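You operate a simulated robot arm through the tools that you are given. There is no shell and no other tool.

You are at the controls of a simulated two-armed robot. One attempt, no reset.

## Task
Switch the winder off, free the wound bobbin, stand it on the SHOP square and reset the meter.
Fine: switch OFF before the latch is freed; leave the length dial as it is.

The check looks at the end state, three seconds after you hand in, the way a careful person would. Anything else that was tipped, shoved, dropped, spilled or broken makes it a failure.

## Robot
Two 7-joint arms with fingered hands on one trunk that stands fixed in place. Base frame: the origin is at the foot of the trunk, x ahead of it, y to its left, z up. Readings come in cm, rad, newtons and seconds.
The left shoulder is at [2.1, 20.8, 124.8], the right one opposite. Payload 5 kg a hand.
The tool frame of a hand sits at the grasp point between the pads (the TCP): z along the fingers, y along the line on which they close. The tips reach 4.8 cm beyond it. Largest opening 16 cm; the body of the gripper starts 5.6 cm behind the TCP. The gripper is a hand of 4 fingers: y runs from the thumb to the fingers, the wrist lies at [-2.6, -14.2, -25.2] in the tool frame.
Orientation is told as [roll, pitch, yaw] about the base's x, y, z axes, in that order, counted from this pose: with the fingers straight down and the wrist toward the robot, the tool's x, y and z point along [0, 1, 0], [1, 0, 0] and [0, 0, -1] of the base frame.

## Interface
- The arms move only by the tool send_rows. It takes "left_series", "right_series" or both (then of equal length, played together; a hand with none holds still); each is a list of rows, each an object of numbers (a shift or turn left out is 0): "tx", "ty", "tz": the shift along the tool's x, y, z in units of 20 mm (1.0 is 20 mm); "ax", "ay", "az": the turn, a rotation vector about the tool's x, y, z in units of 8 degrees (1.0 is 8 degrees). In form: [{"tx": .., "ty": .., "tz": .., "ax": .., "ay": .., "az": ..}, ...]. A call has 1 to 20 rows; each row shifts and turns the commanded pose from where the row before left it, along the tool's axes as they then stand. A call with a number of a shift or a turn outside -1 to 1 is refused whole. A row lasts 0.2 s, in which the tool goes at most 5 cm and 0.15 rad; a call with a longer step from one row to the next is refused whole. A pose out of reach is approached as far as the arm can. The call stops where the force on the tool passes 40 N (or 10 N more than at its start, if that is more) or the arm is blocked; 0.2 s more then pass. In this call time passes only in rows, and 0.2 s behind the last. It gives the time, the measured TCP pose, the force on the tool (base axes), the opening and the grip force at its end, in the units of the frame above (readings bear some noise), with the torque about the TCP (base axes, N m) and any sound that the robot's microphone picked up.
- Cameras (640 x 400 px; columns grow to the right, rows downward): "scene" is now at [9.74, -1.65, 146.95]; the picture's right is [-0.08, -1.00, 0.00], its down [-0.40, 0.03, -0.92] and it looks along [0.91, -0.07, -0.40] (base axes); focal length 358 px, centre (320, 200). "left" rides on the left gripper at [-8.7, -13.3, -18.9] in its tool frame; the picture's right is [-0.83, -0.26, 0.49], its down [0.51, -0.71, 0.49] and it looks along [0.22, 0.66, 0.72] (tool axes); focal length 238 px, centre (320, 200). "right" rides on the right gripper at [8.7, -13.2, -18.9] in its tool frame; the picture's right is [-0.83, 0.26, -0.49], its down [-0.51, -0.71, 0.49] and it looks along [-0.22, 0.66, 0.72] (tool axes); focal length 238 px, centre (320, 200). There is no depth. A picture from a camera that has moved, and an enlarged one, comes with that camera's place and axes in the base frame and with its lens. The place of the scene camera against the robot may be out by one fixed shift of up to 2.5 cm in any direction.
- get_image(camera): a new picture of that camera. It takes no simulated time.
- slide_trunk(by): slides the trunk up (or, below 0, down) by that many cm; the arms and the scene camera ride with it, the base frame stays. It gives what a move gives, with no picture.
- curl_fingers(index, middle, ring, thumb_bend, thumb_turn, hand): sets how far each is bent, from 0 (flat) to 100 (curled in); at 30 the hand is open as for a grip, at 70 the pads meet at the TCP. One left out holds its place. A second passes; each finger stops where it meets its share of the squeeze, and holds until it gets a number again. It is the only way to open and close the hand. It gives what a move gives, with no picture; readings hold the bend of each and the force on the fingers (four entries, about 0 where the hand has none), thumb and palm. thumb_turn goes from beside the hand (0) to across from the fingers (100), as for a grip.
- head_to(pan, tilt): turns the head with the scene camera to pan (to the left, within 1.501 rad either way) and tilt (down, from -0.506 to 1.204), counted from straight ahead of the robot. It gives what a move gives.
- inspect(camera, box): a new picture of the part [left, top, right, bottom] of that camera's present view, enlarged. It takes no simulated time.
- close_job(): hands the job in; it is judged then, once.

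Nothing tells you positions but the pictures and the camera data. Unless the task says otherwise, let go and move clear before handing in.

The tools are called after ">>>" as name(argument=value, ...) on one line, values as JSON. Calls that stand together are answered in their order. send_rows: Moves the arms, as the interface text tells. Its arguments: {"type":"object","properties":{"left_series":{"type":"array","items":{"type":"object","properties":{"tx":{"type":"number"},"ty":{"type":"number"},"tz":{"type":"number"},"ax":{"type":"number"},"ay":{"type":"number"},"az":{"type":"number"}}}},"right_series":{"type":"array","items":{"type":"object","properties":{"tx":{"type":"number"},"ty":{"type":"number"},"tz":{"type":"number"},"ax":{"type":"number"},"ay":{"type":"number"},"az":{"type":"number"}}}}},"required":[]} The other tools are called the same way: slide_trunk (by) slides the trunk up or down; curl_fingers (index, middle, ring, thumb_bend, thumb_turn, hand) moves the fingers one by one; head_to (pan, tilt) turns the head that bears the scene camera; get_image (camera) takes a picture; inspect (camera, box) takes an enlarged picture of a part of a camera's view; close_job () hands the job in.

At the start:

```text
clock: 0.0
left_eef_pos: [74.46, 35.23, 120.24]
left_orientation: [0.0, 0.001, 0.001]
left_force: [0.4, -0.2, -0.3]
left_wrist_torque: [-0.04, 0.01, 0.04]
left_finger_gap: 15.95
left_gripper_force: 0.1
left_shape: jaw
left_bend: [30.0, 30.0, 30.0, 30.0, 98.0]
left_finger forces: [0.1, 0.1, 0.0, 0.1, 0.0, 0.0]
right_eef_pos: [72.29, -30.0, 122.05]
right_orientation: [0.0, 0.001, -0.001]
right_force: [-0.3, -0.8, -0.7]
right_wrist_torque: [0.04, 0.0, -0.04]
right_finger_gap: 15.95
right_gripper_force: 0.1
right_shape: jaw
right_bend: [30.0, 30.0, 30.0, 30.0, 98.0]
right_finger forces: [0.0, 0.0, 0.0, 0.1, 0.0, 0.0]
trunk travel left (down, up): [-25.0, 44.0]
head pan, tilt: [-0.082, 0.41]
```

scene: 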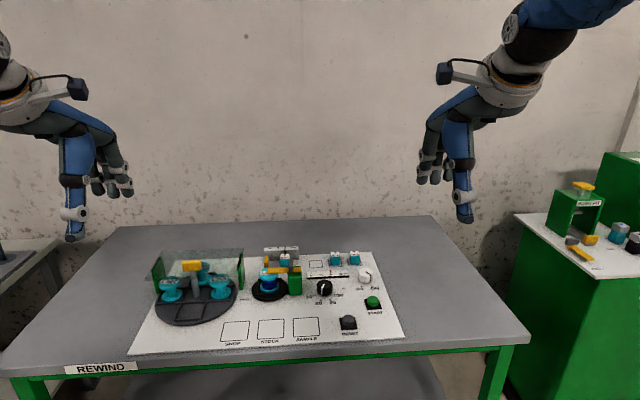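
right: 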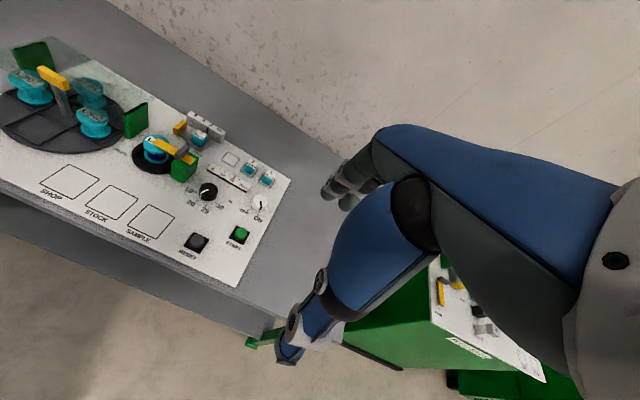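
left: 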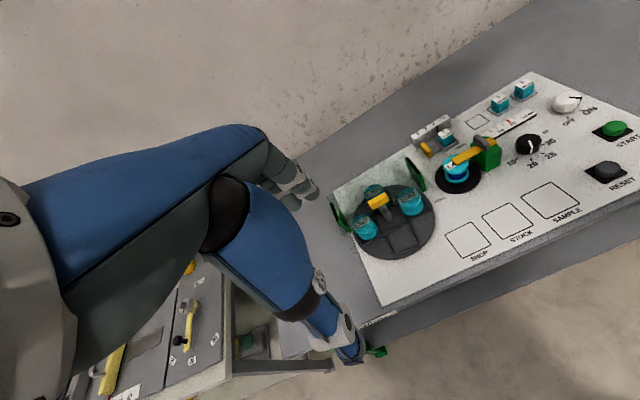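

I see a rewinding bench with a carousel of bobbins on the left, a winder spindle with a yellow latch arm, knobs, START/RESET buttons and three squares. I'll look closer before moving anything.

>>> inspect(camera="scene", box=[120, 230, 270, 360])

>>> inspect(camera="scene", box=[240, 230, 410, 350])

>>> inspect(camera="left", box=[400, 70, 640, 220])

>>> inspect(camera="right", box=[100, 90, 300, 260])

```text
3.08 times, centred on (195, 295) of scene
camera zoom: at [9.74, -1.65, 146.95], right [-0.08, -1.0, 0.0], down [-0.4, 0.03, -0.92], along [0.91, -0.07, -0.4], focal length 1100 px, centre (705, -92)
```

zoom: 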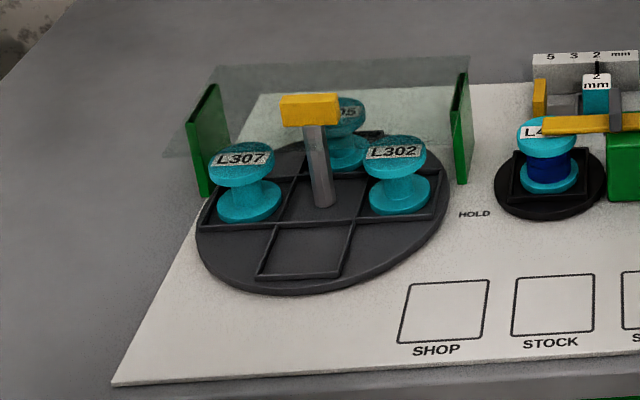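

```text
3.33 times, centred on (325, 290) of scene
camera zoom: at [9.74, -1.65, 146.95], right [-0.08, -1.0, 0.0], down [-0.4, 0.03, -0.92], along [0.91, -0.07, -0.4], focal length 1192 px, centre (303, -100)
```

zoom: 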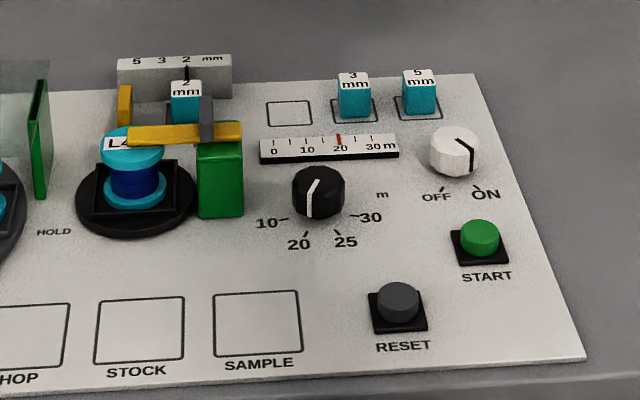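

```text
2.67 times, centred on (520, 145) of left
camera zoom: at [61.33, 26.63, 139.23], right [-0.26, -0.83, -0.49], down [-0.71, 0.51, -0.49], along [0.66, 0.22, -0.72], focal length 636 px, centre (-213, 347)
```

zoom: 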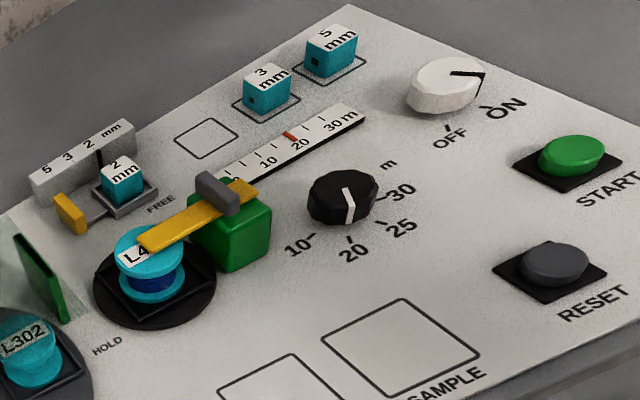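

```text
2.35 times, centred on (200, 175) of right
camera zoom: at [59.09, -21.14, 140.67], right [0.26, -0.83, 0.49], down [-0.71, -0.51, -0.49], along [0.66, -0.22, -0.72], focal length 561 px, centre (602, 259)
```

zoom: 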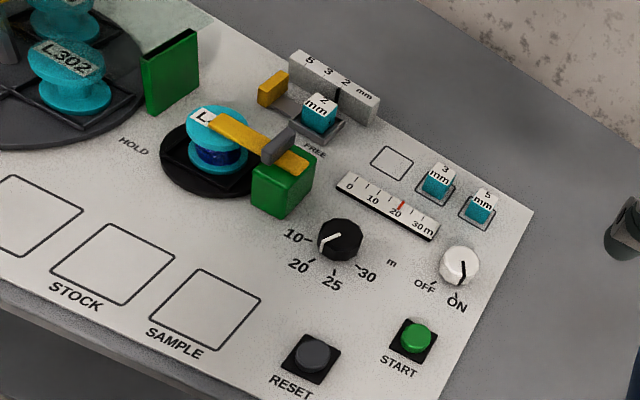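

The wound bobbin sits on the HOLD spindle under a yellow latch arm that seems to pivot on the green block. The white OFF/ON knob points at ON. I'll look at the hands themselves and at the other parts.

>>> inspect(camera="right", box=[240, 120, 480, 380])

>>> inspect(camera="scene", box=[400, 60, 520, 230])

>>> inspect(camera="scene", box=[245, 238, 310, 308])

>>> inspect(camera="left", box=[405, 110, 525, 200])

```text
1.54 times, centred on (360, 250) of right
camera zoom: at [59.09, -21.14, 140.67], right [0.26, -0.83, 0.49], down [-0.71, -0.51, -0.49], along [0.66, -0.22, -0.72], focal length 367 px, centre (258, 123)
```

zoom: 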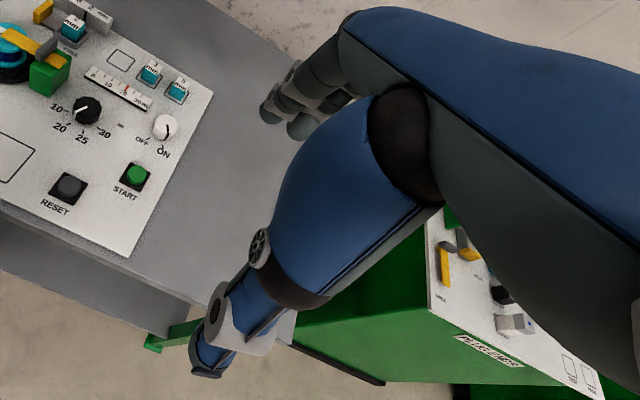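

```text
2.35 times, centred on (460, 145) of scene
camera zoom: at [9.74, -1.65, 146.95], right [-0.08, -1.0, 0.0], down [-0.4, 0.03, -0.92], along [0.91, -0.07, -0.4], focal length 842 px, centre (-9, 329)
```

zoom: 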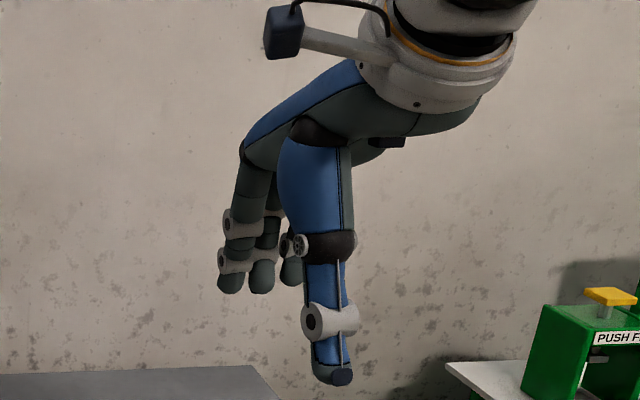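

```text
5.71 times, centred on (278, 273) of scene
camera zoom: at [9.74, -1.65, 146.95], right [-0.08, -1.0, 0.0], down [-0.4, 0.03, -0.92], along [0.91, -0.07, -0.4], focal length 2044 px, centre (563, -217)
```

zoom: 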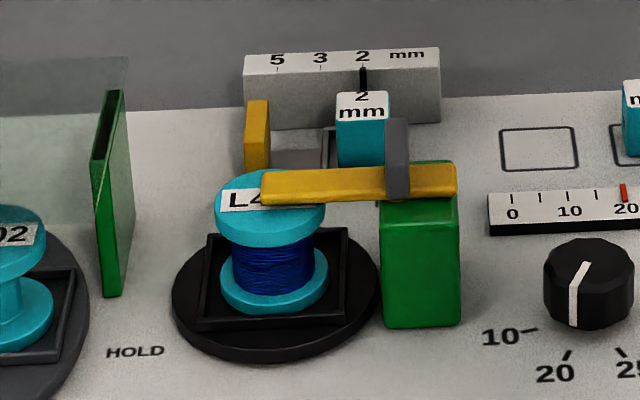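

```text
4.44 times, centred on (465, 155) of left
camera zoom: at [61.33, 26.63, 139.23], right [-0.26, -0.83, -0.49], down [-0.71, 0.51, -0.49], along [0.66, 0.22, -0.72], focal length 1059 px, centre (-324, 400)
```

zoom: 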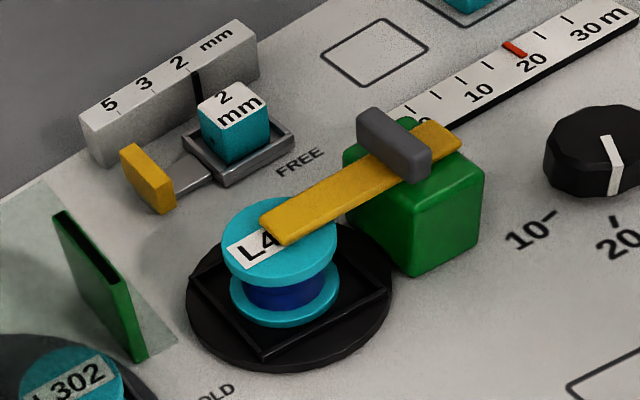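

The latch arm lies over the bobbin towards +y, with FREE marked on the far side of its green post, so it probably swings flat away from the robot. Bench items are near x 82–109 and the panel near z 77. I'll lower the trunk for reach and set the right hand to a pointing shape to learn where its fingertip is.

>>> slide_trunk(by=-14)

>>> curl_fingers(hand="right", index=30, middle=100, ring=100, thumb_bend=30, thumb_turn=0)

>>> get_image(camera="right")

>>> get_image(camera="scene")

```text
clock: 1.7
left_eef_pos: [74.56, 35.14, 106.29]
left_orientation: [-0.001, 0.0, 0.0]
left_force: [-0.6, 0.2, 0.6]
left_wrist_torque: [-0.02, 0.01, -0.02]
left_finger_gap: 15.95
left_gripper_force: 0.0
left_shape: jaw
left_bend: [30.0, 30.0, 30.0, 30.0, 98.0]
left_finger forces: [0.1, 0.0, 0.1, 0.0, 0.0, 0.1]
right_eef_pos: [72.22, -29.9, 108.09]
right_orientation: [0.0, 0.0, -0.001]
right_force: [0.0, -0.5, -0.1]
right_wrist_torque: [0.01, -0.02, 0.03]
right_finger_gap: 15.98
right_gripper_force: 0.1
right_shape: jaw
right_bend: [30.0, 30.0, 30.0, 30.0, 98.0]
right_finger forces: [0.0, 0.0, 0.0, 0.0, 0.0, 0.0]
trunk travel left (down, up): [-11.0, 58.0]
head pan, tilt: [-0.082, 0.41]
```

```text
clock: 2.7
left_eef_pos: [74.55, 35.29, 106.16]
left_orientation: [0.0, 0.001, -0.001]
left_force: [-0.9, 0.3, -0.1]
left_wrist_torque: [0.01, 0.01, -0.02]
left_finger_gap: 15.97
left_gripper_force: 0.1
left_shape: jaw
left_bend: [30.0, 30.0, 30.0, 30.0, 98.0]
left_finger forces: [0.0, 0.0, 0.1, 0.0, 0.0, 0.1]
right_eef_pos: [72.32, -29.93, 107.93]
right_orientation: [-0.001, 0.0, 0.0]
right_force: [-0.7, 0.4, 0.0]
right_wrist_torque: [0.01, -0.02, 0.02]
right_finger_gap: 23.39
right_gripper_force: 0.1
right_shape: fingers
right_bend: [30.0, 100.0, 100.0, 30.0, 0.0]
right_finger forces: [0.0, 0.0, 0.1, 0.0, 0.0, 0.1]
trunk travel left (down, up): [-11.0, 58.0]
head pan, tilt: [-0.082, 0.41]
```

```text
taken
camera right: at [59.08, -21.14, 126.68], right [0.26, -0.83, 0.49], down [-0.71, -0.51, -0.49], along [0.66, -0.22, -0.72], focal length 238 px, centre (320, 200)
```

right: 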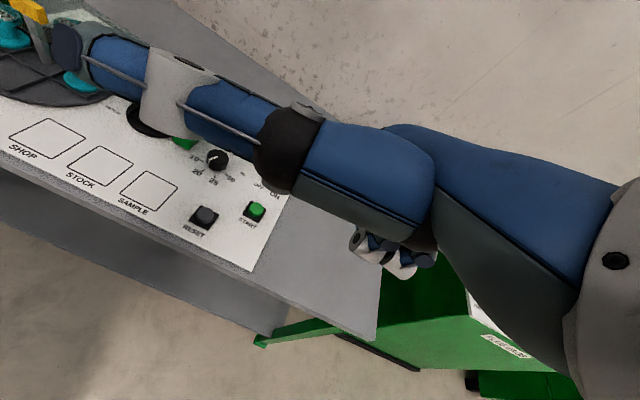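

```text
taken
camera scene: at [9.73, -1.65, 132.95], right [-0.08, -1.0, 0.0], down [-0.4, 0.03, -0.92], along [0.91, -0.07, -0.4], focal length 358 px, centre (320, 200)
```

scene: 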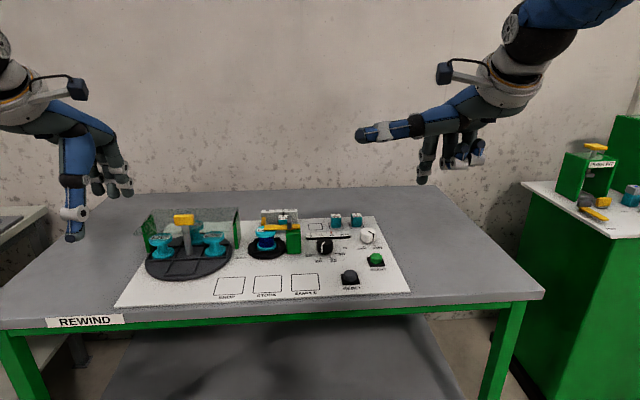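

>>> curl_fingers(hand="right", index=30, middle=100, ring=100, thumb_bend=100, thumb_turn=0)

>>> get_image(camera="right")

>>> inspect(camera="scene", box=[340, 50, 520, 200])

>>> inspect(camera="scene", box=[110, 190, 420, 330])

```text
clock: 3.7
left_eef_pos: [74.61, 35.26, 106.29]
left_orientation: [0.002, 0.0, 0.0]
left_force: [0.4, 0.1, 0.9]
left_wrist_torque: [-0.03, -0.02, 0.01]
left_finger_gap: 15.96
left_gripper_force: 0.1
left_shape: jaw
left_bend: [30.0, 30.0, 30.0, 30.0, 98.0]
left_finger forces: [0.0, 0.0, 0.0, 0.0, 0.1, 0.0]
right_eef_pos: [72.28, -29.89, 107.97]
right_orientation: [-0.001, 0.001, 0.0]
right_force: [0.3, -1.0, -0.5]
right_wrist_torque: [-0.05, 0.0, 0.01]
right_finger_gap: 9.38
right_gripper_force: 0.1
right_shape: fingers
right_bend: [30.0, 100.0, 100.0, 100.0, 0.0]
right_finger forces: [0.0, 0.0, 0.0, 0.0, 0.1, 0.1]
trunk travel left (down, up): [-11.0, 58.0]
head pan, tilt: [-0.082, 0.41]
```

```text
taken
camera right: at [59.08, -21.14, 126.67], right [0.26, -0.83, 0.49], down [-0.71, -0.51, -0.49], along [0.66, -0.22, -0.72], focal length 238 px, centre (320, 200)
```

right: 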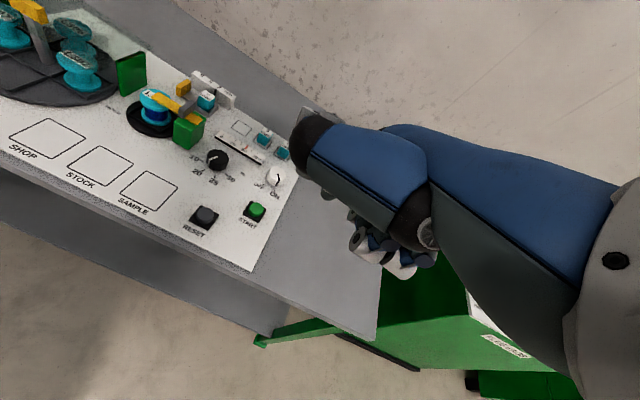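

```text
2.67 times, centred on (430, 125) of scene
camera zoom: at [9.73, -1.65, 132.95], right [-0.08, -1.0, 0.0], down [-0.4, 0.03, -0.92], along [0.91, -0.07, -0.4], focal length 954 px, centre (27, 400)
```

zoom: 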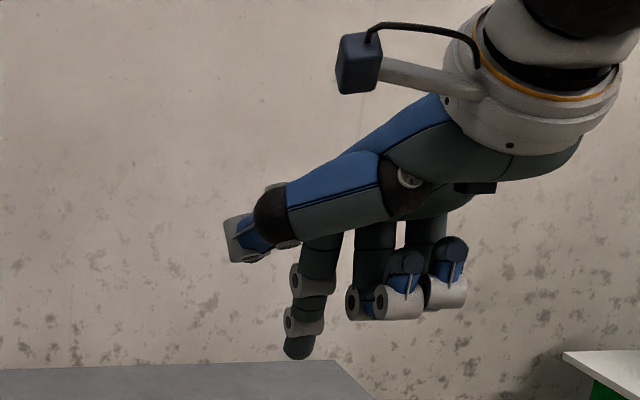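

```text
2.06 times, centred on (265, 260) of scene
camera zoom: at [9.73, -1.65, 132.95], right [-0.08, -1.0, 0.0], down [-0.4, 0.03, -0.92], along [0.91, -0.07, -0.4], focal length 738 px, centre (434, 76)
```

zoom: 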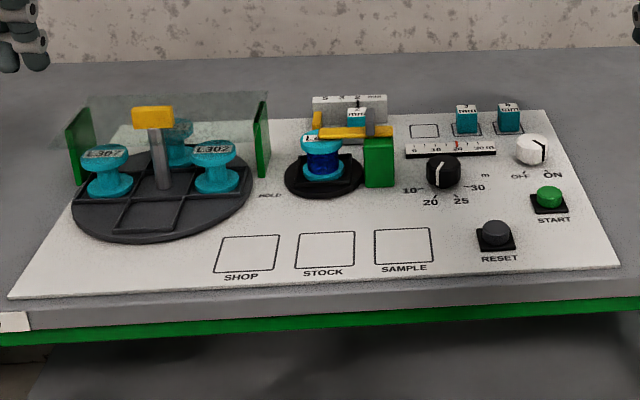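

The pointing shape works: the index hangs down with the thumb folded aside. Now I'll examine the white switch, its tick marks and the latch at high zoom from the cameras.

>>> inspect(camera="scene", box=[340, 215, 400, 255])

>>> inspect(camera="left", box=[440, 60, 640, 190])

>>> inspect(camera="right", box=[110, 70, 300, 240])

```text
10.00 times, centred on (370, 235) of scene
camera zoom: at [9.73, -1.65, 132.95], right [-0.08, -1.0, 0.0], down [-0.4, 0.03, -0.92], along [0.91, -0.07, -0.4], focal length 3576 px, centre (-180, -150)
```

zoom: 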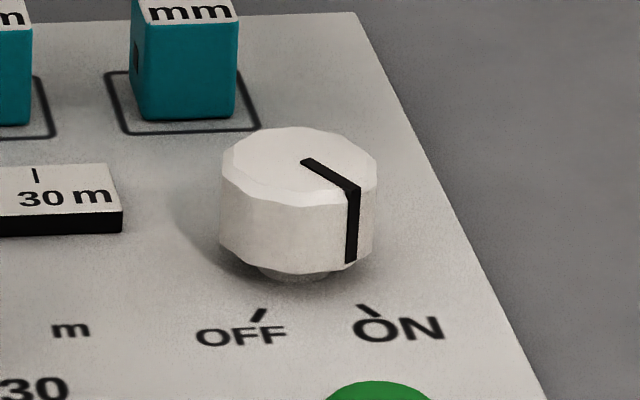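

```text
3.08 times, centred on (540, 125) of left
camera zoom: at [61.33, 26.63, 125.23], right [-0.26, -0.83, -0.49], down [-0.71, 0.51, -0.49], along [0.66, 0.22, -0.72], focal length 733 px, centre (-357, 431)
```

zoom: 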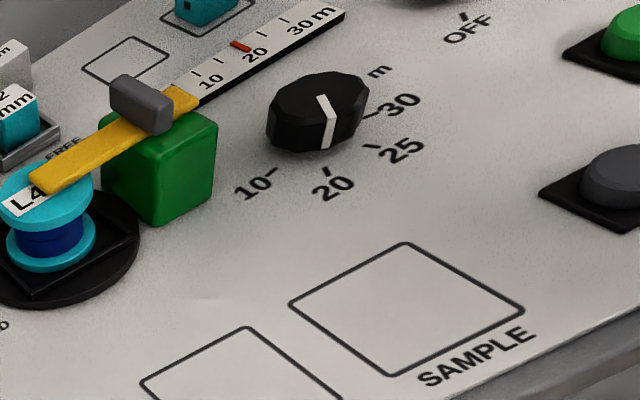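

```text
2.35 times, centred on (205, 155) of right
camera zoom: at [59.08, -21.14, 126.67], right [0.26, -0.83, 0.49], down [-0.71, -0.51, -0.49], along [0.66, -0.22, -0.72], focal length 561 px, centre (591, 306)
```

zoom: 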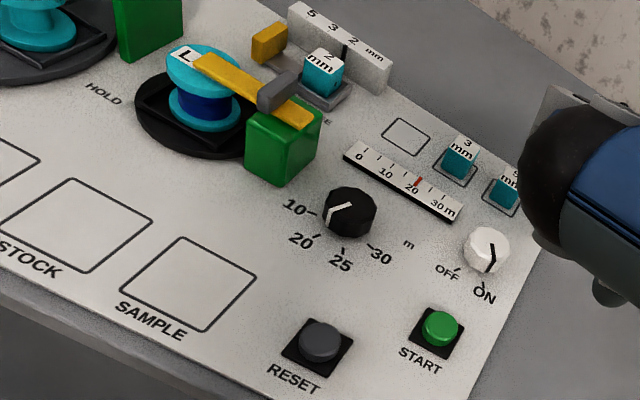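

The switch is a 12-sided white knob of about 4.6 cm at roughly (100, -22), pointing at ON about 30° to the right; OFF is about 60° clockwise from there. I'll shape the right hand into a narrower open grip and bring it high above the knob for a look.

>>> curl_fingers(hand="right", index=48, middle=48, ring=48, thumb_bend=48, thumb_turn=98)

>>> send_rows(right_series=[{"ty": 1, "tx": 0.4, "tz": 0.3}, {"ty": 1, "tx": 0.4, "tz": 0.3}, {"ty": 1, "tx": 0.4, "tz": 0.3}, {"ty": 1, "tx": 0.4, "tz": 0.3}, {"ty": 1, "tx": 0.4, "tz": 0.3}, {"ty": 1, "tx": 0.4, "tz": 0.3}, {"ty": 1, "tx": 0.4, "tz": 0.3}, {"ty": 1, "tx": 0.4, "tz": 0.3}, {"ty": 1, "tx": 0.4, "tz": 0.3}, {"ty": 1, "tx": 0.4, "tz": 0.3}])

>>> get_image(camera="right")

>>> get_image(camera="scene")

```text
clock: 4.7
left_eef_pos: [74.51, 35.3, 106.18]
left_orientation: [-0.001, 0.0, -0.001]
left_force: [-0.1, -0.7, 0.9]
left_wrist_torque: [0.0, 0.0, -0.03]
left_finger_gap: 15.94
left_gripper_force: 0.1
left_shape: jaw
left_bend: [30.0, 30.0, 30.0, 30.0, 98.0]
left_finger forces: [0.0, 0.0, 0.0, 0.1, 0.0, 0.0]
right_eef_pos: [72.28, -29.91, 108.04]
right_orientation: [-0.001, 0.0, 0.0]
right_force: [-0.1, -0.1, -0.1]
right_wrist_torque: [-0.02, 0.01, 0.03]
right_finger_gap: 9.9
right_gripper_force: 0.1
right_shape: fingers
right_bend: [48.0, 48.0, 48.0, 48.0, 98.0]
right_finger forces: [0.0, 0.0, 0.0, 0.0, 0.0, 0.0]
trunk travel left (down, up): [-11.0, 58.0]
head pan, tilt: [-0.082, 0.41]
```

```text
clock: 6.9
left_eef_pos: [74.62, 35.22, 106.23]
left_orientation: [-0.001, 0.003, 0.001]
left_force: [0.5, 0.4, -0.3]
left_wrist_torque: [-0.03, 0.05, 0.0]
left_finger_gap: 15.98
left_gripper_force: 0.1
left_shape: jaw
left_bend: [30.0, 30.0, 30.0, 30.0, 98.0]
left_finger forces: [0.0, 0.0, 0.0, 0.1, 0.1, 0.0]
right_eef_pos: [92.41, -21.87, 101.65]
right_orientation: [0.001, 0.001, 0.0]
right_force: [0.8, 0.4, -0.6]
right_wrist_torque: [-0.01, 0.06, 0.01]
right_finger_gap: 9.94
right_gripper_force: 0.1
right_shape: fingers
right_bend: [48.0, 48.0, 48.0, 48.0, 98.0]
right_finger forces: [0.0, 0.1, 0.0, 0.0, 0.1, 0.1]
trunk travel left (down, up): [-11.0, 58.0]
head pan, tilt: [-0.082, 0.41]
```

```text
taken
camera right: at [79.2, -13.15, 120.34], right [0.26, -0.83, 0.49], down [-0.71, -0.51, -0.49], along [0.65, -0.22, -0.72], focal length 238 px, centre (320, 200)
```

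right: 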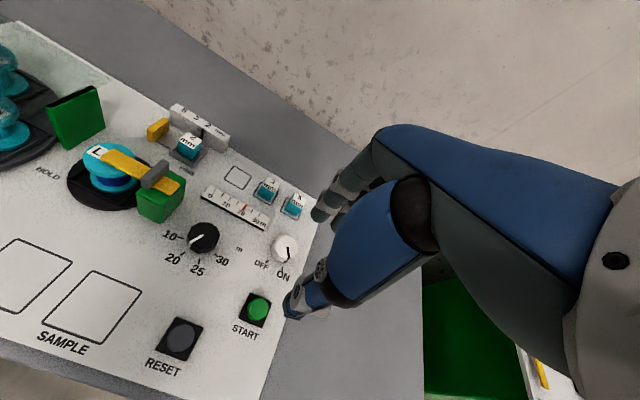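

```text
taken
camera scene: at [9.83, -1.63, 132.94], right [-0.08, -1.0, 0.0], down [-0.4, 0.03, -0.92], along [0.91, -0.07, -0.4], focal length 358 px, centre (320, 200)
```

scene: 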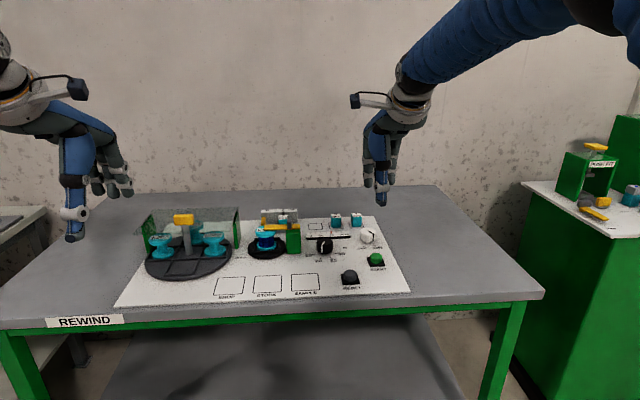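

The knob's centre works out at about (99.9, -21.8) with its top near z 82. I'll yaw the right hand +30° and tilt it 10° forward for reach, then move above the knob at z ≈ 93.

>>> send_rows(right_series=[{"az": -0.9375}, {"az": -0.9375}, {"az": -0.9375}, {"az": -0.9375}, {"ax": -0.625}, {"ax": -0.625}, {"tx": -0.371, "ty": 0.503, "tz": 0.901}, {"tx": -0.371, "ty": 0.503, "tz": 0.901}, {"tx": -0.371, "ty": 0.503, "tz": 0.901}, {"tx": -0.371, "ty": 0.503, "tz": 0.901}, {"tx": -0.371, "ty": 0.503, "tz": 0.901}])

>>> get_image(camera="right")

>>> inspect(camera="scene", box=[310, 130, 450, 270])

>>> inspect(camera="left", box=[400, 0, 640, 160])

```text
clock: 9.3
left_eef_pos: [74.66, 35.15, 106.1]
left_orientation: [0.0, 0.002, 0.001]
left_force: [0.0, -1.0, -1.1]
left_wrist_torque: [0.02, 0.05, 0.02]
left_finger_gap: 15.97
left_gripper_force: 0.2
left_shape: jaw
left_bend: [30.0, 30.0, 30.0, 30.0, 98.0]
left_finger forces: [0.1, 0.1, 0.0, 0.1, 0.0, 0.0]
right_eef_pos: [99.93, -21.84, 93.87]
right_orientation: [0.001, -0.175, 0.524]
right_force: [0.8, -0.4, 0.6]
right_wrist_torque: [-0.01, 0.08, 0.02]
right_finger_gap: 9.92
right_gripper_force: 0.1
right_shape: fingers
right_bend: [48.0, 48.0, 48.0, 48.0, 98.0]
right_finger forces: [0.1, 0.2, 0.0, 0.1, 0.0, 0.1]
trunk travel left (down, up): [-11.0, 58.0]
head pan, tilt: [-0.082, 0.41]
```

```text
taken
camera right: at [81.55, -22.42, 109.99], right [0.57, -0.64, 0.52], down [-0.28, -0.74, -0.61], along [0.78, 0.2, -0.6], focal length 238 px, centre (320, 200)
```

right: 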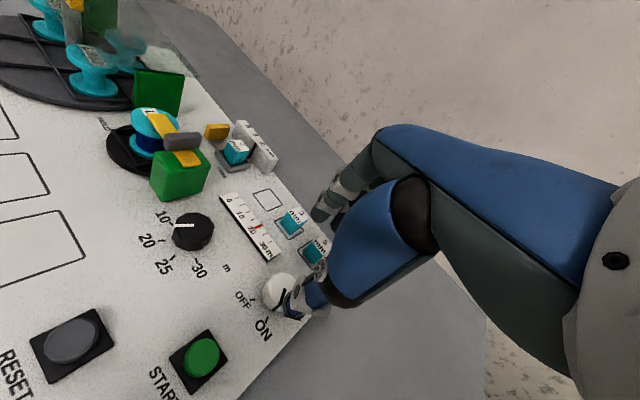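

```text
2.86 times, centred on (380, 200) of scene
camera zoom: at [9.86, -1.66, 132.93], right [-0.08, -1.0, 0.0], down [-0.4, 0.03, -0.92], along [0.91, -0.07, -0.4], focal length 1022 px, centre (149, 200)
```

zoom: 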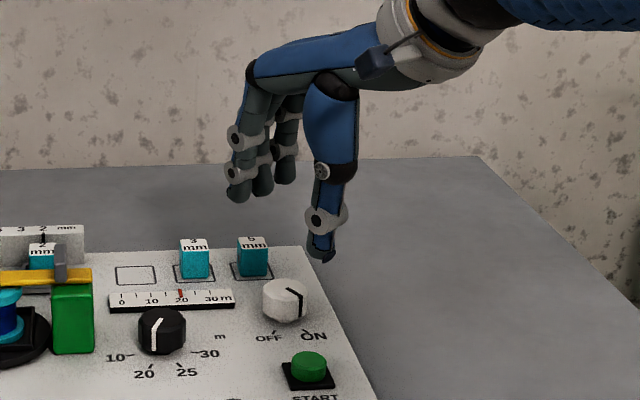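

```text
2.50 times, centred on (520, 80) of left
camera zoom: at [61.46, 26.61, 125.14], right [-0.26, -0.83, -0.49], down [-0.71, 0.51, -0.49], along [0.65, 0.22, -0.72], focal length 596 px, centre (-180, 500)
```

zoom: 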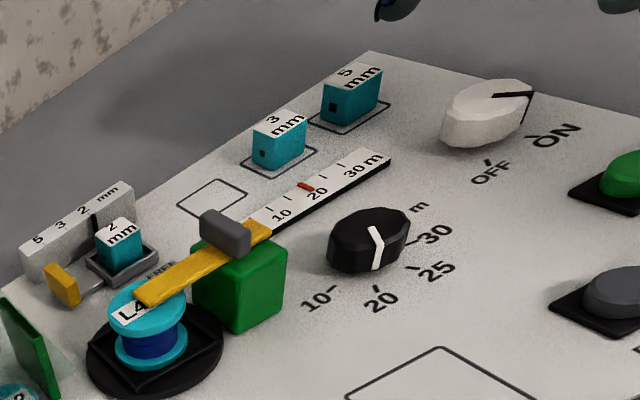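

The hand is centred above the knob in the scene view. I'll lower it straight down 8 cm around the knob and check.

>>> send_rows(right_series=[{"ty": -0.174, "tz": 0.985}, {"ty": -0.174, "tz": 0.985}, {"ty": -0.174, "tz": 0.985}, {"ty": -0.174, "tz": 0.985}])

>>> get_image(camera="right")

>>> inspect(camera="scene", box=[330, 190, 420, 270])

>>> inspect(camera="left", box=[480, 0, 640, 110])

```text
clock: 10.3
left_eef_pos: [74.47, 35.2, 106.2]
left_orientation: [0.0, 0.003, 0.001]
left_force: [0.4, -0.6, -0.3]
left_wrist_torque: [0.0, 0.02, -0.01]
left_finger_gap: 15.95
left_gripper_force: 0.1
left_shape: jaw
left_bend: [30.0, 30.0, 30.0, 30.0, 98.0]
left_finger forces: [0.1, 0.0, 0.0, 0.1, 0.1, 0.0]
right_eef_pos: [99.91, -21.87, 85.92]
right_orientation: [0.0, -0.174, 0.523]
right_force: [-0.3, -1.2, 0.6]
right_wrist_torque: [0.03, 0.06, 0.0]
right_finger_gap: 9.92
right_gripper_force: 0.1
right_shape: fingers
right_bend: [48.0, 48.0, 48.0, 48.0, 98.0]
right_finger forces: [0.0, 0.0, 0.0, 0.1, 0.0, 0.1]
trunk travel left (down, up): [-11.0, 58.0]
head pan, tilt: [-0.082, 0.41]
```

```text
taken
camera right: at [81.54, -22.37, 102.03], right [0.56, -0.64, 0.52], down [-0.28, -0.74, -0.61], along [0.78, 0.2, -0.6], focal length 238 px, centre (320, 200)
```

right: 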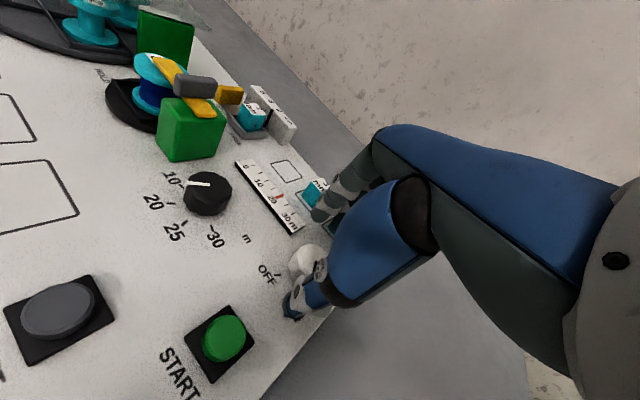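

```text
5.00 times, centred on (375, 230) of scene
camera zoom: at [9.78, -1.66, 132.95], right [-0.08, -1.0, 0.0], down [-0.4, 0.03, -0.92], along [0.91, -0.07, -0.4], focal length 1788 px, centre (45, 50)
```

zoom: 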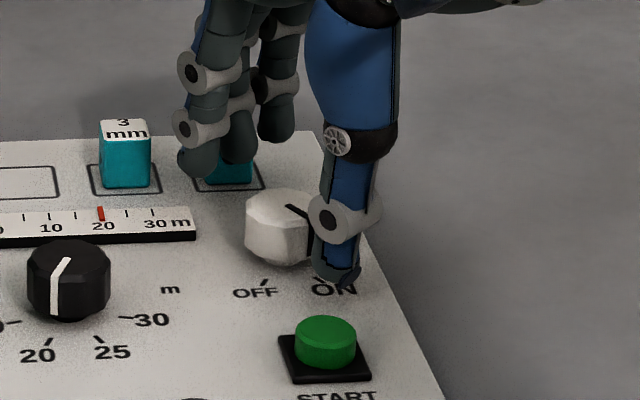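

```text
3.64 times, centred on (560, 55) of left
camera zoom: at [61.37, 26.62, 125.2], right [-0.26, -0.83, -0.49], down [-0.71, 0.51, -0.49], along [0.66, 0.22, -0.72], focal length 867 px, centre (-553, 727)
```

zoom: 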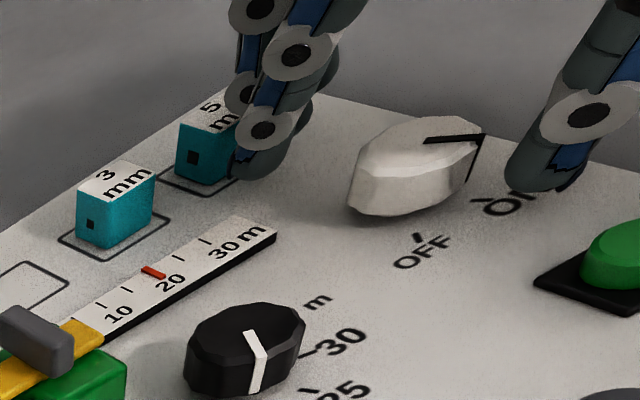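

Thumb and fingers straddle the knob with clearance from the 5 mm block. I'll go down another 1.4 cm in small steps.

>>> send_rows(right_series=[{"ty": -0.0609, "tz": 0.345}, {"ty": -0.0609, "tz": 0.345}])

>>> inspect(camera="scene", box=[330, 190, 420, 270])

>>> inspect(camera="left", box=[480, 0, 640, 110])

```text
clock: 10.9
left_eef_pos: [74.44, 35.23, 106.2]
left_orientation: [0.001, 0.001, -0.001]
left_force: [0.1, 0.0, 0.6]
left_wrist_torque: [0.02, 0.06, 0.01]
left_finger_gap: 15.97
left_gripper_force: 0.0
left_shape: jaw
left_bend: [30.0, 30.0, 30.0, 30.0, 98.0]
left_finger forces: [0.0, 0.0, 0.0, 0.1, 0.0, 0.0]
right_eef_pos: [99.82, -21.63, 84.95]
right_orientation: [-0.001, -0.18, 0.522]
right_force: [-0.6, -0.8, 16.6]
right_wrist_torque: [-0.36, 0.96, 0.03]
right_finger_gap: 9.96
right_gripper_force: 8.0
right_shape: fingers
right_bend: [48.0, 48.0, 48.0, 48.0, 98.0]
right_finger forces: [0.1, 0.0, 0.0, 0.0, 16.0, 0.1]
trunk travel left (down, up): [-11.0, 58.0]
head pan, tilt: [-0.082, 0.41]
```

```text
5.00 times, centred on (375, 230) of scene
camera zoom: at [9.6, -1.62, 132.99], right [-0.08, -1.0, 0.0], down [-0.4, 0.03, -0.92], along [0.91, -0.07, -0.4], focal length 1788 px, centre (45, 50)
```

zoom: 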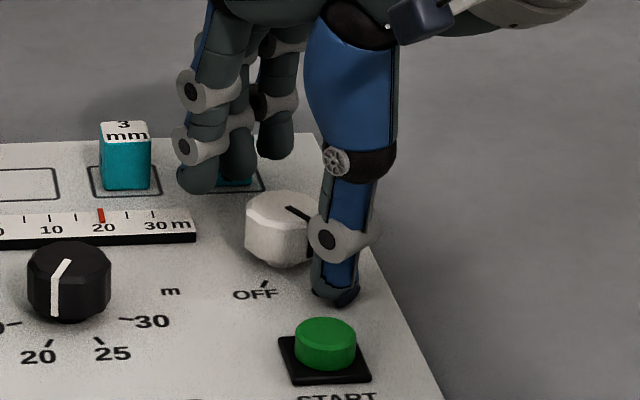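

```text
3.64 times, centred on (560, 55) of left
camera zoom: at [61.2, 26.66, 125.32], right [-0.26, -0.83, -0.49], down [-0.71, 0.51, -0.49], along [0.66, 0.22, -0.72], focal length 867 px, centre (-553, 727)
```

zoom: 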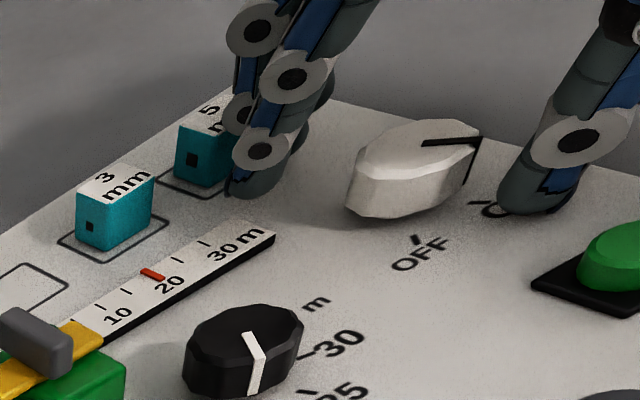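

The thumb tip just touched the panel at TCP z ≈ 85. I'll raise the hand 0.6 cm and close the grip on the knob.

>>> send_rows(right_series=[{"ty": 0.052, "tz": -0.295}])

>>> curl_fingers(hand="right", index=60, middle=60, ring=60, thumb_bend=60)

>>> inspect(camera="scene", box=[330, 190, 420, 270])

>>> inspect(camera="left", box=[480, 0, 640, 110])

```text
clock: 11.3
left_eef_pos: [74.52, 35.18, 106.17]
left_orientation: [0.001, 0.0, -0.001]
left_force: [-0.4, 0.2, 0.3]
left_wrist_torque: [-0.05, -0.01, -0.01]
left_finger_gap: 15.96
left_gripper_force: 0.0
left_shape: jaw
left_bend: [30.0, 30.0, 30.0, 30.0, 98.0]
left_finger forces: [0.0, 0.0, 0.1, 0.1, 0.0, 0.0]
right_eef_pos: [99.73, -21.79, 84.92]
right_orientation: [0.0, -0.173, 0.523]
right_force: [0.3, -0.1, 1.0]
right_wrist_torque: [-0.01, 0.03, 0.01]
right_finger_gap: 9.83
right_gripper_force: 0.7
right_shape: fingers
right_bend: [48.0, 48.0, 48.0, 49.0, 98.0]
right_finger forces: [0.1, 0.1, 0.0, 0.1, 1.0, 0.0]
trunk travel left (down, up): [-11.0, 58.0]
head pan, tilt: [-0.082, 0.41]
```

```text
clock: 12.3
left_eef_pos: [74.54, 35.19, 106.13]
left_orientation: [0.0, -0.001, 0.0]
left_force: [0.2, 0.6, 0.2]
left_wrist_torque: [0.0, 0.03, -0.02]
left_finger_gap: 15.97
left_gripper_force: 0.1
left_shape: jaw
left_bend: [30.0, 30.0, 30.0, 30.0, 98.0]
left_finger forces: [0.0, 0.0, 0.1, 0.0, 0.1, 0.0]
right_eef_pos: [99.72, -21.8, 85.07]
right_orientation: [0.0, -0.173, 0.522]
right_force: [-4.1, -1.2, -2.9]
right_wrist_torque: [0.0, 0.08, -0.02]
right_finger_gap: 5.63
right_gripper_force: 2.0
right_shape: fingers
right_bend: [60.0, 60.0, 60.0, 58.0, 99.0]
right_finger forces: [0.0, 0.0, 0.1, 0.0, 4.2, 0.1]
trunk travel left (down, up): [-11.0, 58.0]
head pan, tilt: [-0.082, 0.41]
```

```text
5.00 times, centred on (375, 230) of scene
camera zoom: at [9.74, -1.67, 132.95], right [-0.08, -1.0, 0.0], down [-0.4, 0.03, -0.92], along [0.91, -0.07, -0.4], focal length 1788 px, centre (45, 50)
```

zoom: 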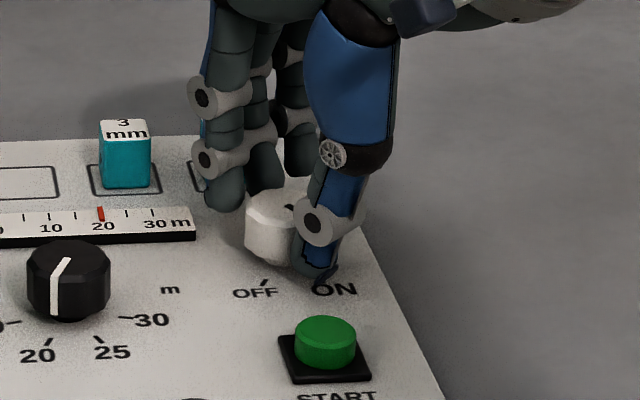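

```text
3.64 times, centred on (560, 55) of left
camera zoom: at [61.34, 26.61, 125.22], right [-0.26, -0.83, -0.49], down [-0.71, 0.51, -0.49], along [0.66, 0.22, -0.72], focal length 867 px, centre (-553, 727)
```

zoom: 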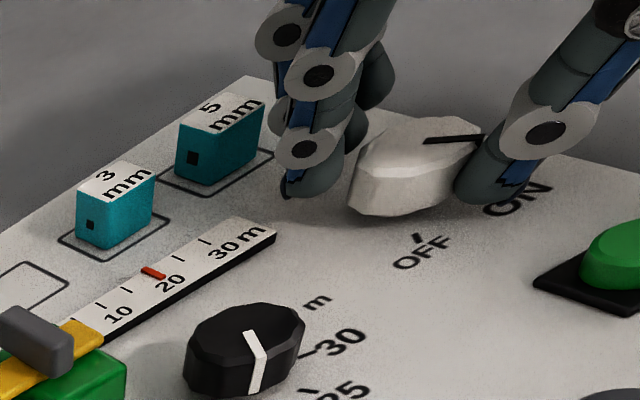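

The thumb is on the knob and the fingers are about 1 cm short of it at good height. I'll close the fingers onto it.

>>> curl_fingers(hand="right", index=72, middle=72, ring=72, thumb_bend=68)

>>> inspect(camera="scene", box=[330, 190, 420, 270])

>>> inspect(camera="left", box=[480, 0, 640, 110])

```text
clock: 13.3
left_eef_pos: [74.58, 35.31, 106.09]
left_orientation: [0.001, 0.002, 0.0]
left_force: [-0.7, 0.5, -0.9]
left_wrist_torque: [-0.02, -0.01, -0.01]
left_finger_gap: 15.95
left_gripper_force: 0.0
left_shape: jaw
left_bend: [30.0, 30.0, 30.0, 30.0, 98.0]
left_finger forces: [0.0, 0.1, 0.0, 0.1, 0.0, 0.1]
right_eef_pos: [99.87, -21.78, 85.01]
right_orientation: [-0.002, -0.173, 0.522]
right_force: [5.4, 1.5, -4.6]
right_wrist_torque: [-0.08, 0.11, 0.01]
right_finger_gap: 4.65
right_gripper_force: 20.0
right_shape: fingers
right_bend: [64.0, 66.0, 72.0, 60.0, 99.0]
right_finger forces: [10.0, 12.2, 0.0, 0.0, 17.5, 0.0]
trunk travel left (down, up): [-11.0, 58.0]
head pan, tilt: [-0.082, 0.41]
```

```text
5.00 times, centred on (375, 230) of scene
camera zoom: at [9.83, -1.64, 132.94], right [-0.08, -1.0, 0.0], down [-0.4, 0.03, -0.92], along [0.91, -0.07, -0.4], focal length 1788 px, centre (45, 50)
```

zoom: 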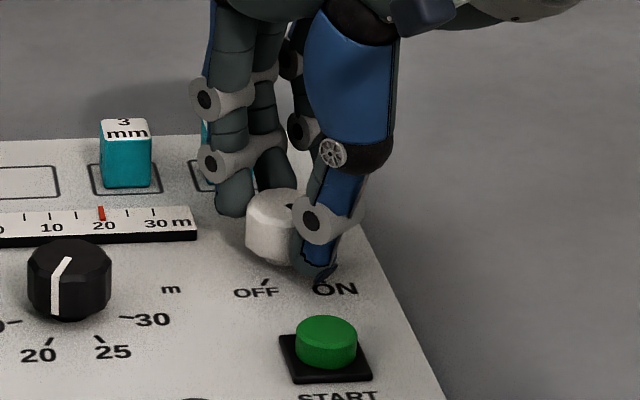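

```text
3.64 times, centred on (560, 55) of left
camera zoom: at [61.42, 26.65, 125.18], right [-0.26, -0.83, -0.49], down [-0.71, 0.51, -0.49], along [0.65, 0.22, -0.72], focal length 867 px, centre (-553, 727)
```

zoom: 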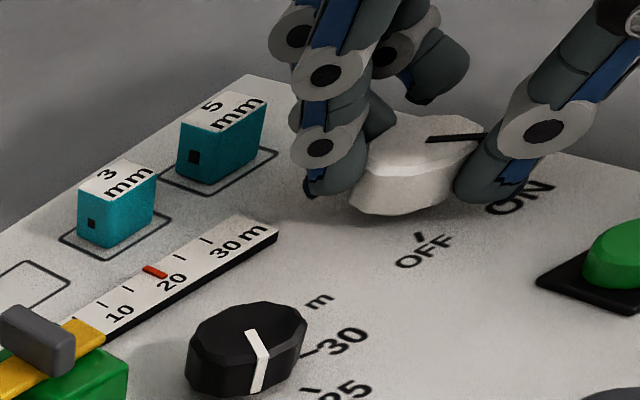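

Index, middle and thumb now hold the knob (about 20 N, gap 4.65 cm). I'll turn clockwise about the vertical by 30° and look.

>>> send_rows(right_series=[{"ay": -0.13, "az": 0.739}, {"ay": -0.13, "az": 0.739}, {"ay": -0.13, "az": 0.739}, {"ay": -0.13, "az": 0.739}, {"ay": -0.13, "az": 0.739}])

>>> inspect(camera="scene", box=[330, 190, 420, 270])

>>> inspect(camera="left", box=[480, 0, 640, 110])

```text
clock: 14.5
left_eef_pos: [74.68, 35.37, 106.04]
left_orientation: [0.0, 0.002, 0.001]
left_force: [0.2, 0.7, -0.1]
left_wrist_torque: [-0.03, 0.04, -0.02]
left_finger_gap: 15.99
left_gripper_force: 0.0
left_shape: jaw
left_bend: [30.0, 30.0, 30.0, 30.0, 98.0]
left_finger forces: [0.0, 0.0, 0.0, 0.1, 0.0, 0.0]
right_eef_pos: [99.77, -21.84, 85.02]
right_orientation: [0.001, -0.174, -0.004]
right_force: [11.0, 4.9, -4.2]
right_wrist_torque: [0.2, -0.2, 0.01]
right_finger_gap: 4.69
right_gripper_force: 20.1
right_shape: fingers
right_bend: [63.0, 65.0, 72.0, 61.0, 99.0]
right_finger forces: [12.6, 11.5, 0.1, 0.1, 15.5, 0.1]
trunk travel left (down, up): [-11.0, 58.0]
head pan, tilt: [-0.082, 0.41]
```

```text
5.00 times, centred on (375, 230) of scene
camera zoom: at [9.89, -1.6, 132.94], right [-0.08, -1.0, 0.0], down [-0.4, 0.03, -0.92], along [0.91, -0.08, -0.4], focal length 1788 px, centre (45, 50)
```

zoom: 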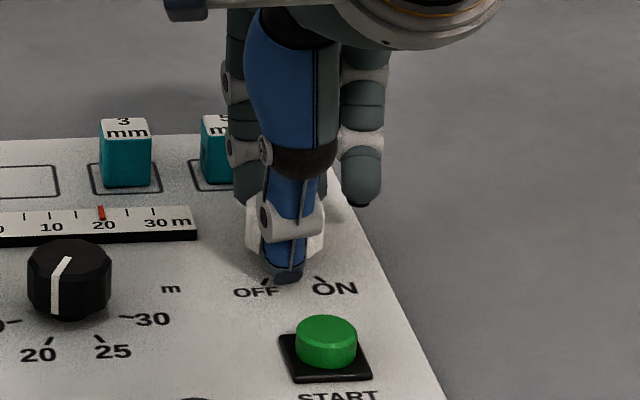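

```text
3.64 times, centred on (560, 55) of left
camera zoom: at [61.49, 26.69, 125.13], right [-0.26, -0.83, -0.49], down [-0.71, 0.51, -0.49], along [0.65, 0.22, -0.72], focal length 867 px, centre (-553, 727)
```

zoom: 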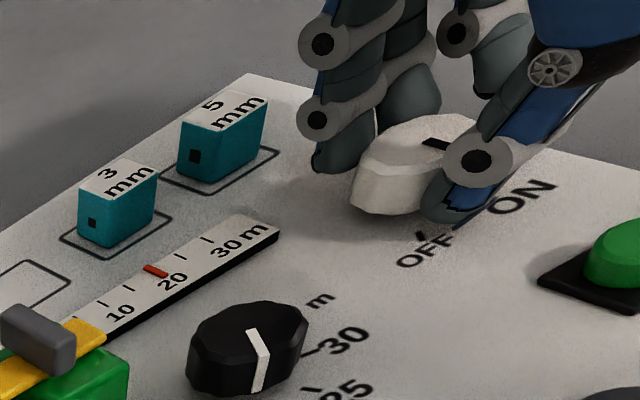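

The knob is turning with the hand. I'll turn the remaining 30° plus a touch.

>>> send_rows(right_series=[{"ay": -0.13, "az": 0.739}, {"ay": -0.13, "az": 0.739}, {"ay": -0.13, "az": 0.739}, {"ay": -0.13, "az": 0.739}, {"ay": -0.13, "az": 0.739}, {"ay": -0.05, "az": 0.28}])

>>> inspect(camera="scene", box=[330, 190, 420, 270])

>>> inspect(camera="left", box=[480, 0, 640, 110])

```text
clock: 15.9
left_eef_pos: [74.75, 35.23, 106.01]
left_orientation: [0.0, 0.001, -0.001]
left_force: [0.3, 0.1, 0.1]
left_wrist_torque: [0.02, -0.04, 0.03]
left_finger_gap: 15.94
left_gripper_force: 0.0
left_shape: jaw
left_bend: [30.0, 30.0, 30.0, 30.0, 98.0]
left_finger forces: [0.1, 0.1, 0.0, 0.0, 0.0, 0.0]
right_eef_pos: [99.92, -21.84, 85.08]
right_orientation: [-0.001, -0.175, -0.563]
right_force: [17.1, 3.7, -2.8]
right_wrist_torque: [0.18, -0.57, 0.38]
right_finger_gap: 4.65
right_gripper_force: 20.9
right_shape: fingers
right_bend: [63.0, 65.0, 72.0, 61.0, 99.0]
right_finger forces: [17.1, 12.7, 0.0, 0.1, 14.1, 0.0]
trunk travel left (down, up): [-11.0, 58.0]
head pan, tilt: [-0.082, 0.41]
```

```text
5.00 times, centred on (375, 230) of scene
camera zoom: at [9.9, -1.61, 132.94], right [-0.08, -1.0, 0.0], down [-0.4, 0.03, -0.92], along [0.91, -0.07, -0.4], focal length 1788 px, centre (45, 50)
```

zoom: 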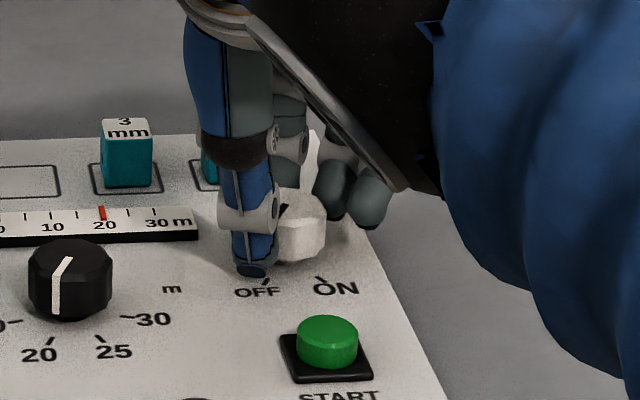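

```text
3.64 times, centred on (560, 55) of left
camera zoom: at [61.47, 26.69, 125.14], right [-0.26, -0.83, -0.49], down [-0.71, 0.51, -0.49], along [0.65, 0.22, -0.72], focal length 867 px, centre (-553, 727)
```

zoom: 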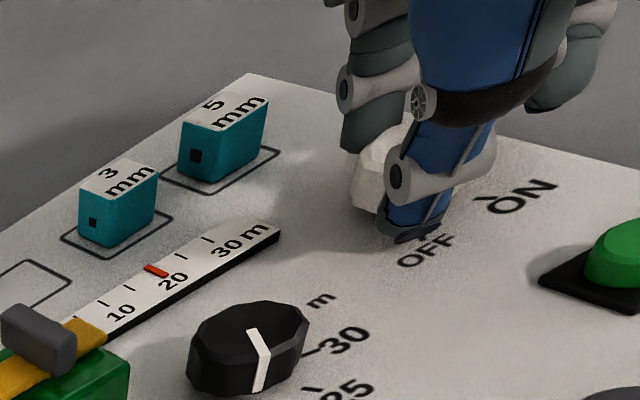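

The torque suggests the knob reached its OFF stop. I'll release it and rise straight up to check the pointer.

>>> curl_fingers(hand="right", index=50, middle=50, ring=50, thumb_bend=50)

>>> send_rows(right_series=[{"ty": 0.174, "tz": -0.985}, {"ty": 0.174, "tz": -0.985}, {"ty": 0.174, "tz": -0.985}, {"ty": 0.174, "tz": -0.985}, {"ty": 0.174, "tz": -0.985}, {"ty": 0.174, "tz": -0.985}])

>>> inspect(camera="scene", box=[330, 190, 420, 270])

>>> inspect(camera="left", box=[480, 0, 640, 110])

```text
clock: 16.9
left_eef_pos: [74.47, 35.21, 106.21]
left_orientation: [-0.001, -0.002, 0.002]
left_force: [0.3, -0.6, -0.3]
left_wrist_torque: [0.0, 0.0, 0.02]
left_finger_gap: 15.99
left_gripper_force: 0.0
left_shape: jaw
left_bend: [30.0, 30.0, 30.0, 30.0, 98.0]
left_finger forces: [0.0, 0.0, 0.1, 0.0, 0.0, 0.1]
right_eef_pos: [99.79, -21.85, 85.25]
right_orientation: [-0.002, -0.174, -0.563]
right_force: [-0.2, 0.6, 0.2]
right_wrist_torque: [0.02, 0.01, 0.01]
right_finger_gap: 9.07
right_gripper_force: 0.0
right_shape: fingers
right_bend: [50.0, 50.0, 50.0, 50.0, 98.0]
right_finger forces: [0.0, 0.0, 0.1, 0.0, 0.0, 0.1]
trunk travel left (down, up): [-11.0, 58.0]
head pan, tilt: [-0.082, 0.41]
```

```text
clock: 18.3
left_eef_pos: [74.47, 35.24, 106.29]
left_orientation: [0.001, 0.001, 0.001]
left_force: [0.2, 0.2, -0.1]
left_wrist_torque: [-0.01, -0.02, 0.02]
left_finger_gap: 15.95
left_gripper_force: 0.0
left_shape: jaw
left_bend: [30.0, 30.0, 30.0, 30.0, 98.0]
left_finger forces: [0.1, 0.0, 0.0, 0.0, 0.0, 0.0]
right_eef_pos: [99.64, -21.76, 97.22]
right_orientation: [0.001, -0.173, -0.562]
right_force: [-0.7, -0.2, -1.4]
right_wrist_torque: [0.01, -0.08, -0.01]
right_finger_gap: 9.05
right_gripper_force: 0.1
right_shape: fingers
right_bend: [50.0, 50.0, 50.0, 50.0, 98.0]
right_finger forces: [0.1, 0.0, 0.0, 0.0, 0.0, 0.1]
trunk travel left (down, up): [-11.0, 58.0]
head pan, tilt: [-0.082, 0.41]
```

```text
5.00 times, centred on (375, 230) of scene
camera zoom: at [9.7, -1.63, 132.96], right [-0.08, -1.0, 0.0], down [-0.4, 0.03, -0.92], along [0.91, -0.07, -0.4], focal length 1788 px, centre (45, 50)
```

zoom: 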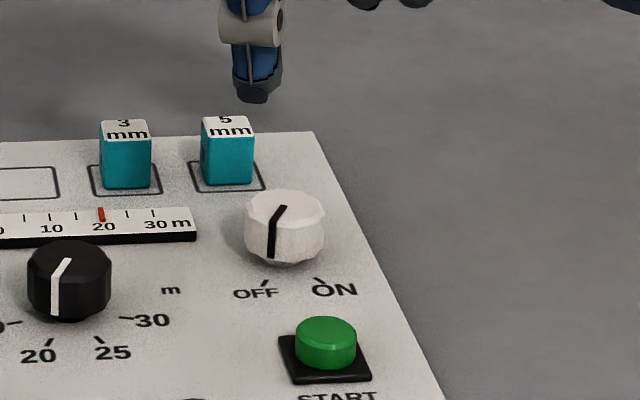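

```text
3.64 times, centred on (560, 55) of left
camera zoom: at [61.3, 26.66, 125.24], right [-0.26, -0.83, -0.49], down [-0.71, 0.51, -0.49], along [0.66, 0.22, -0.72], focal length 867 px, centre (-553, 727)
```

zoom: 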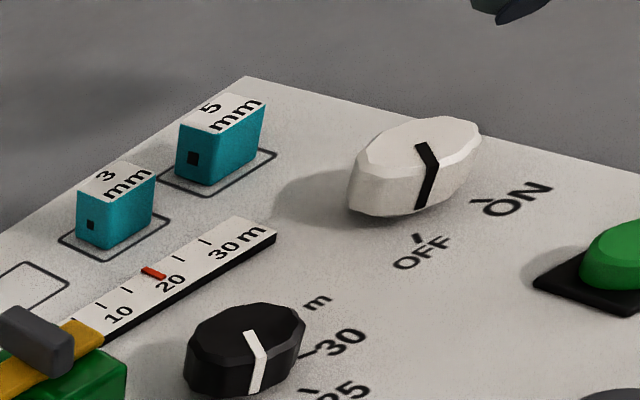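

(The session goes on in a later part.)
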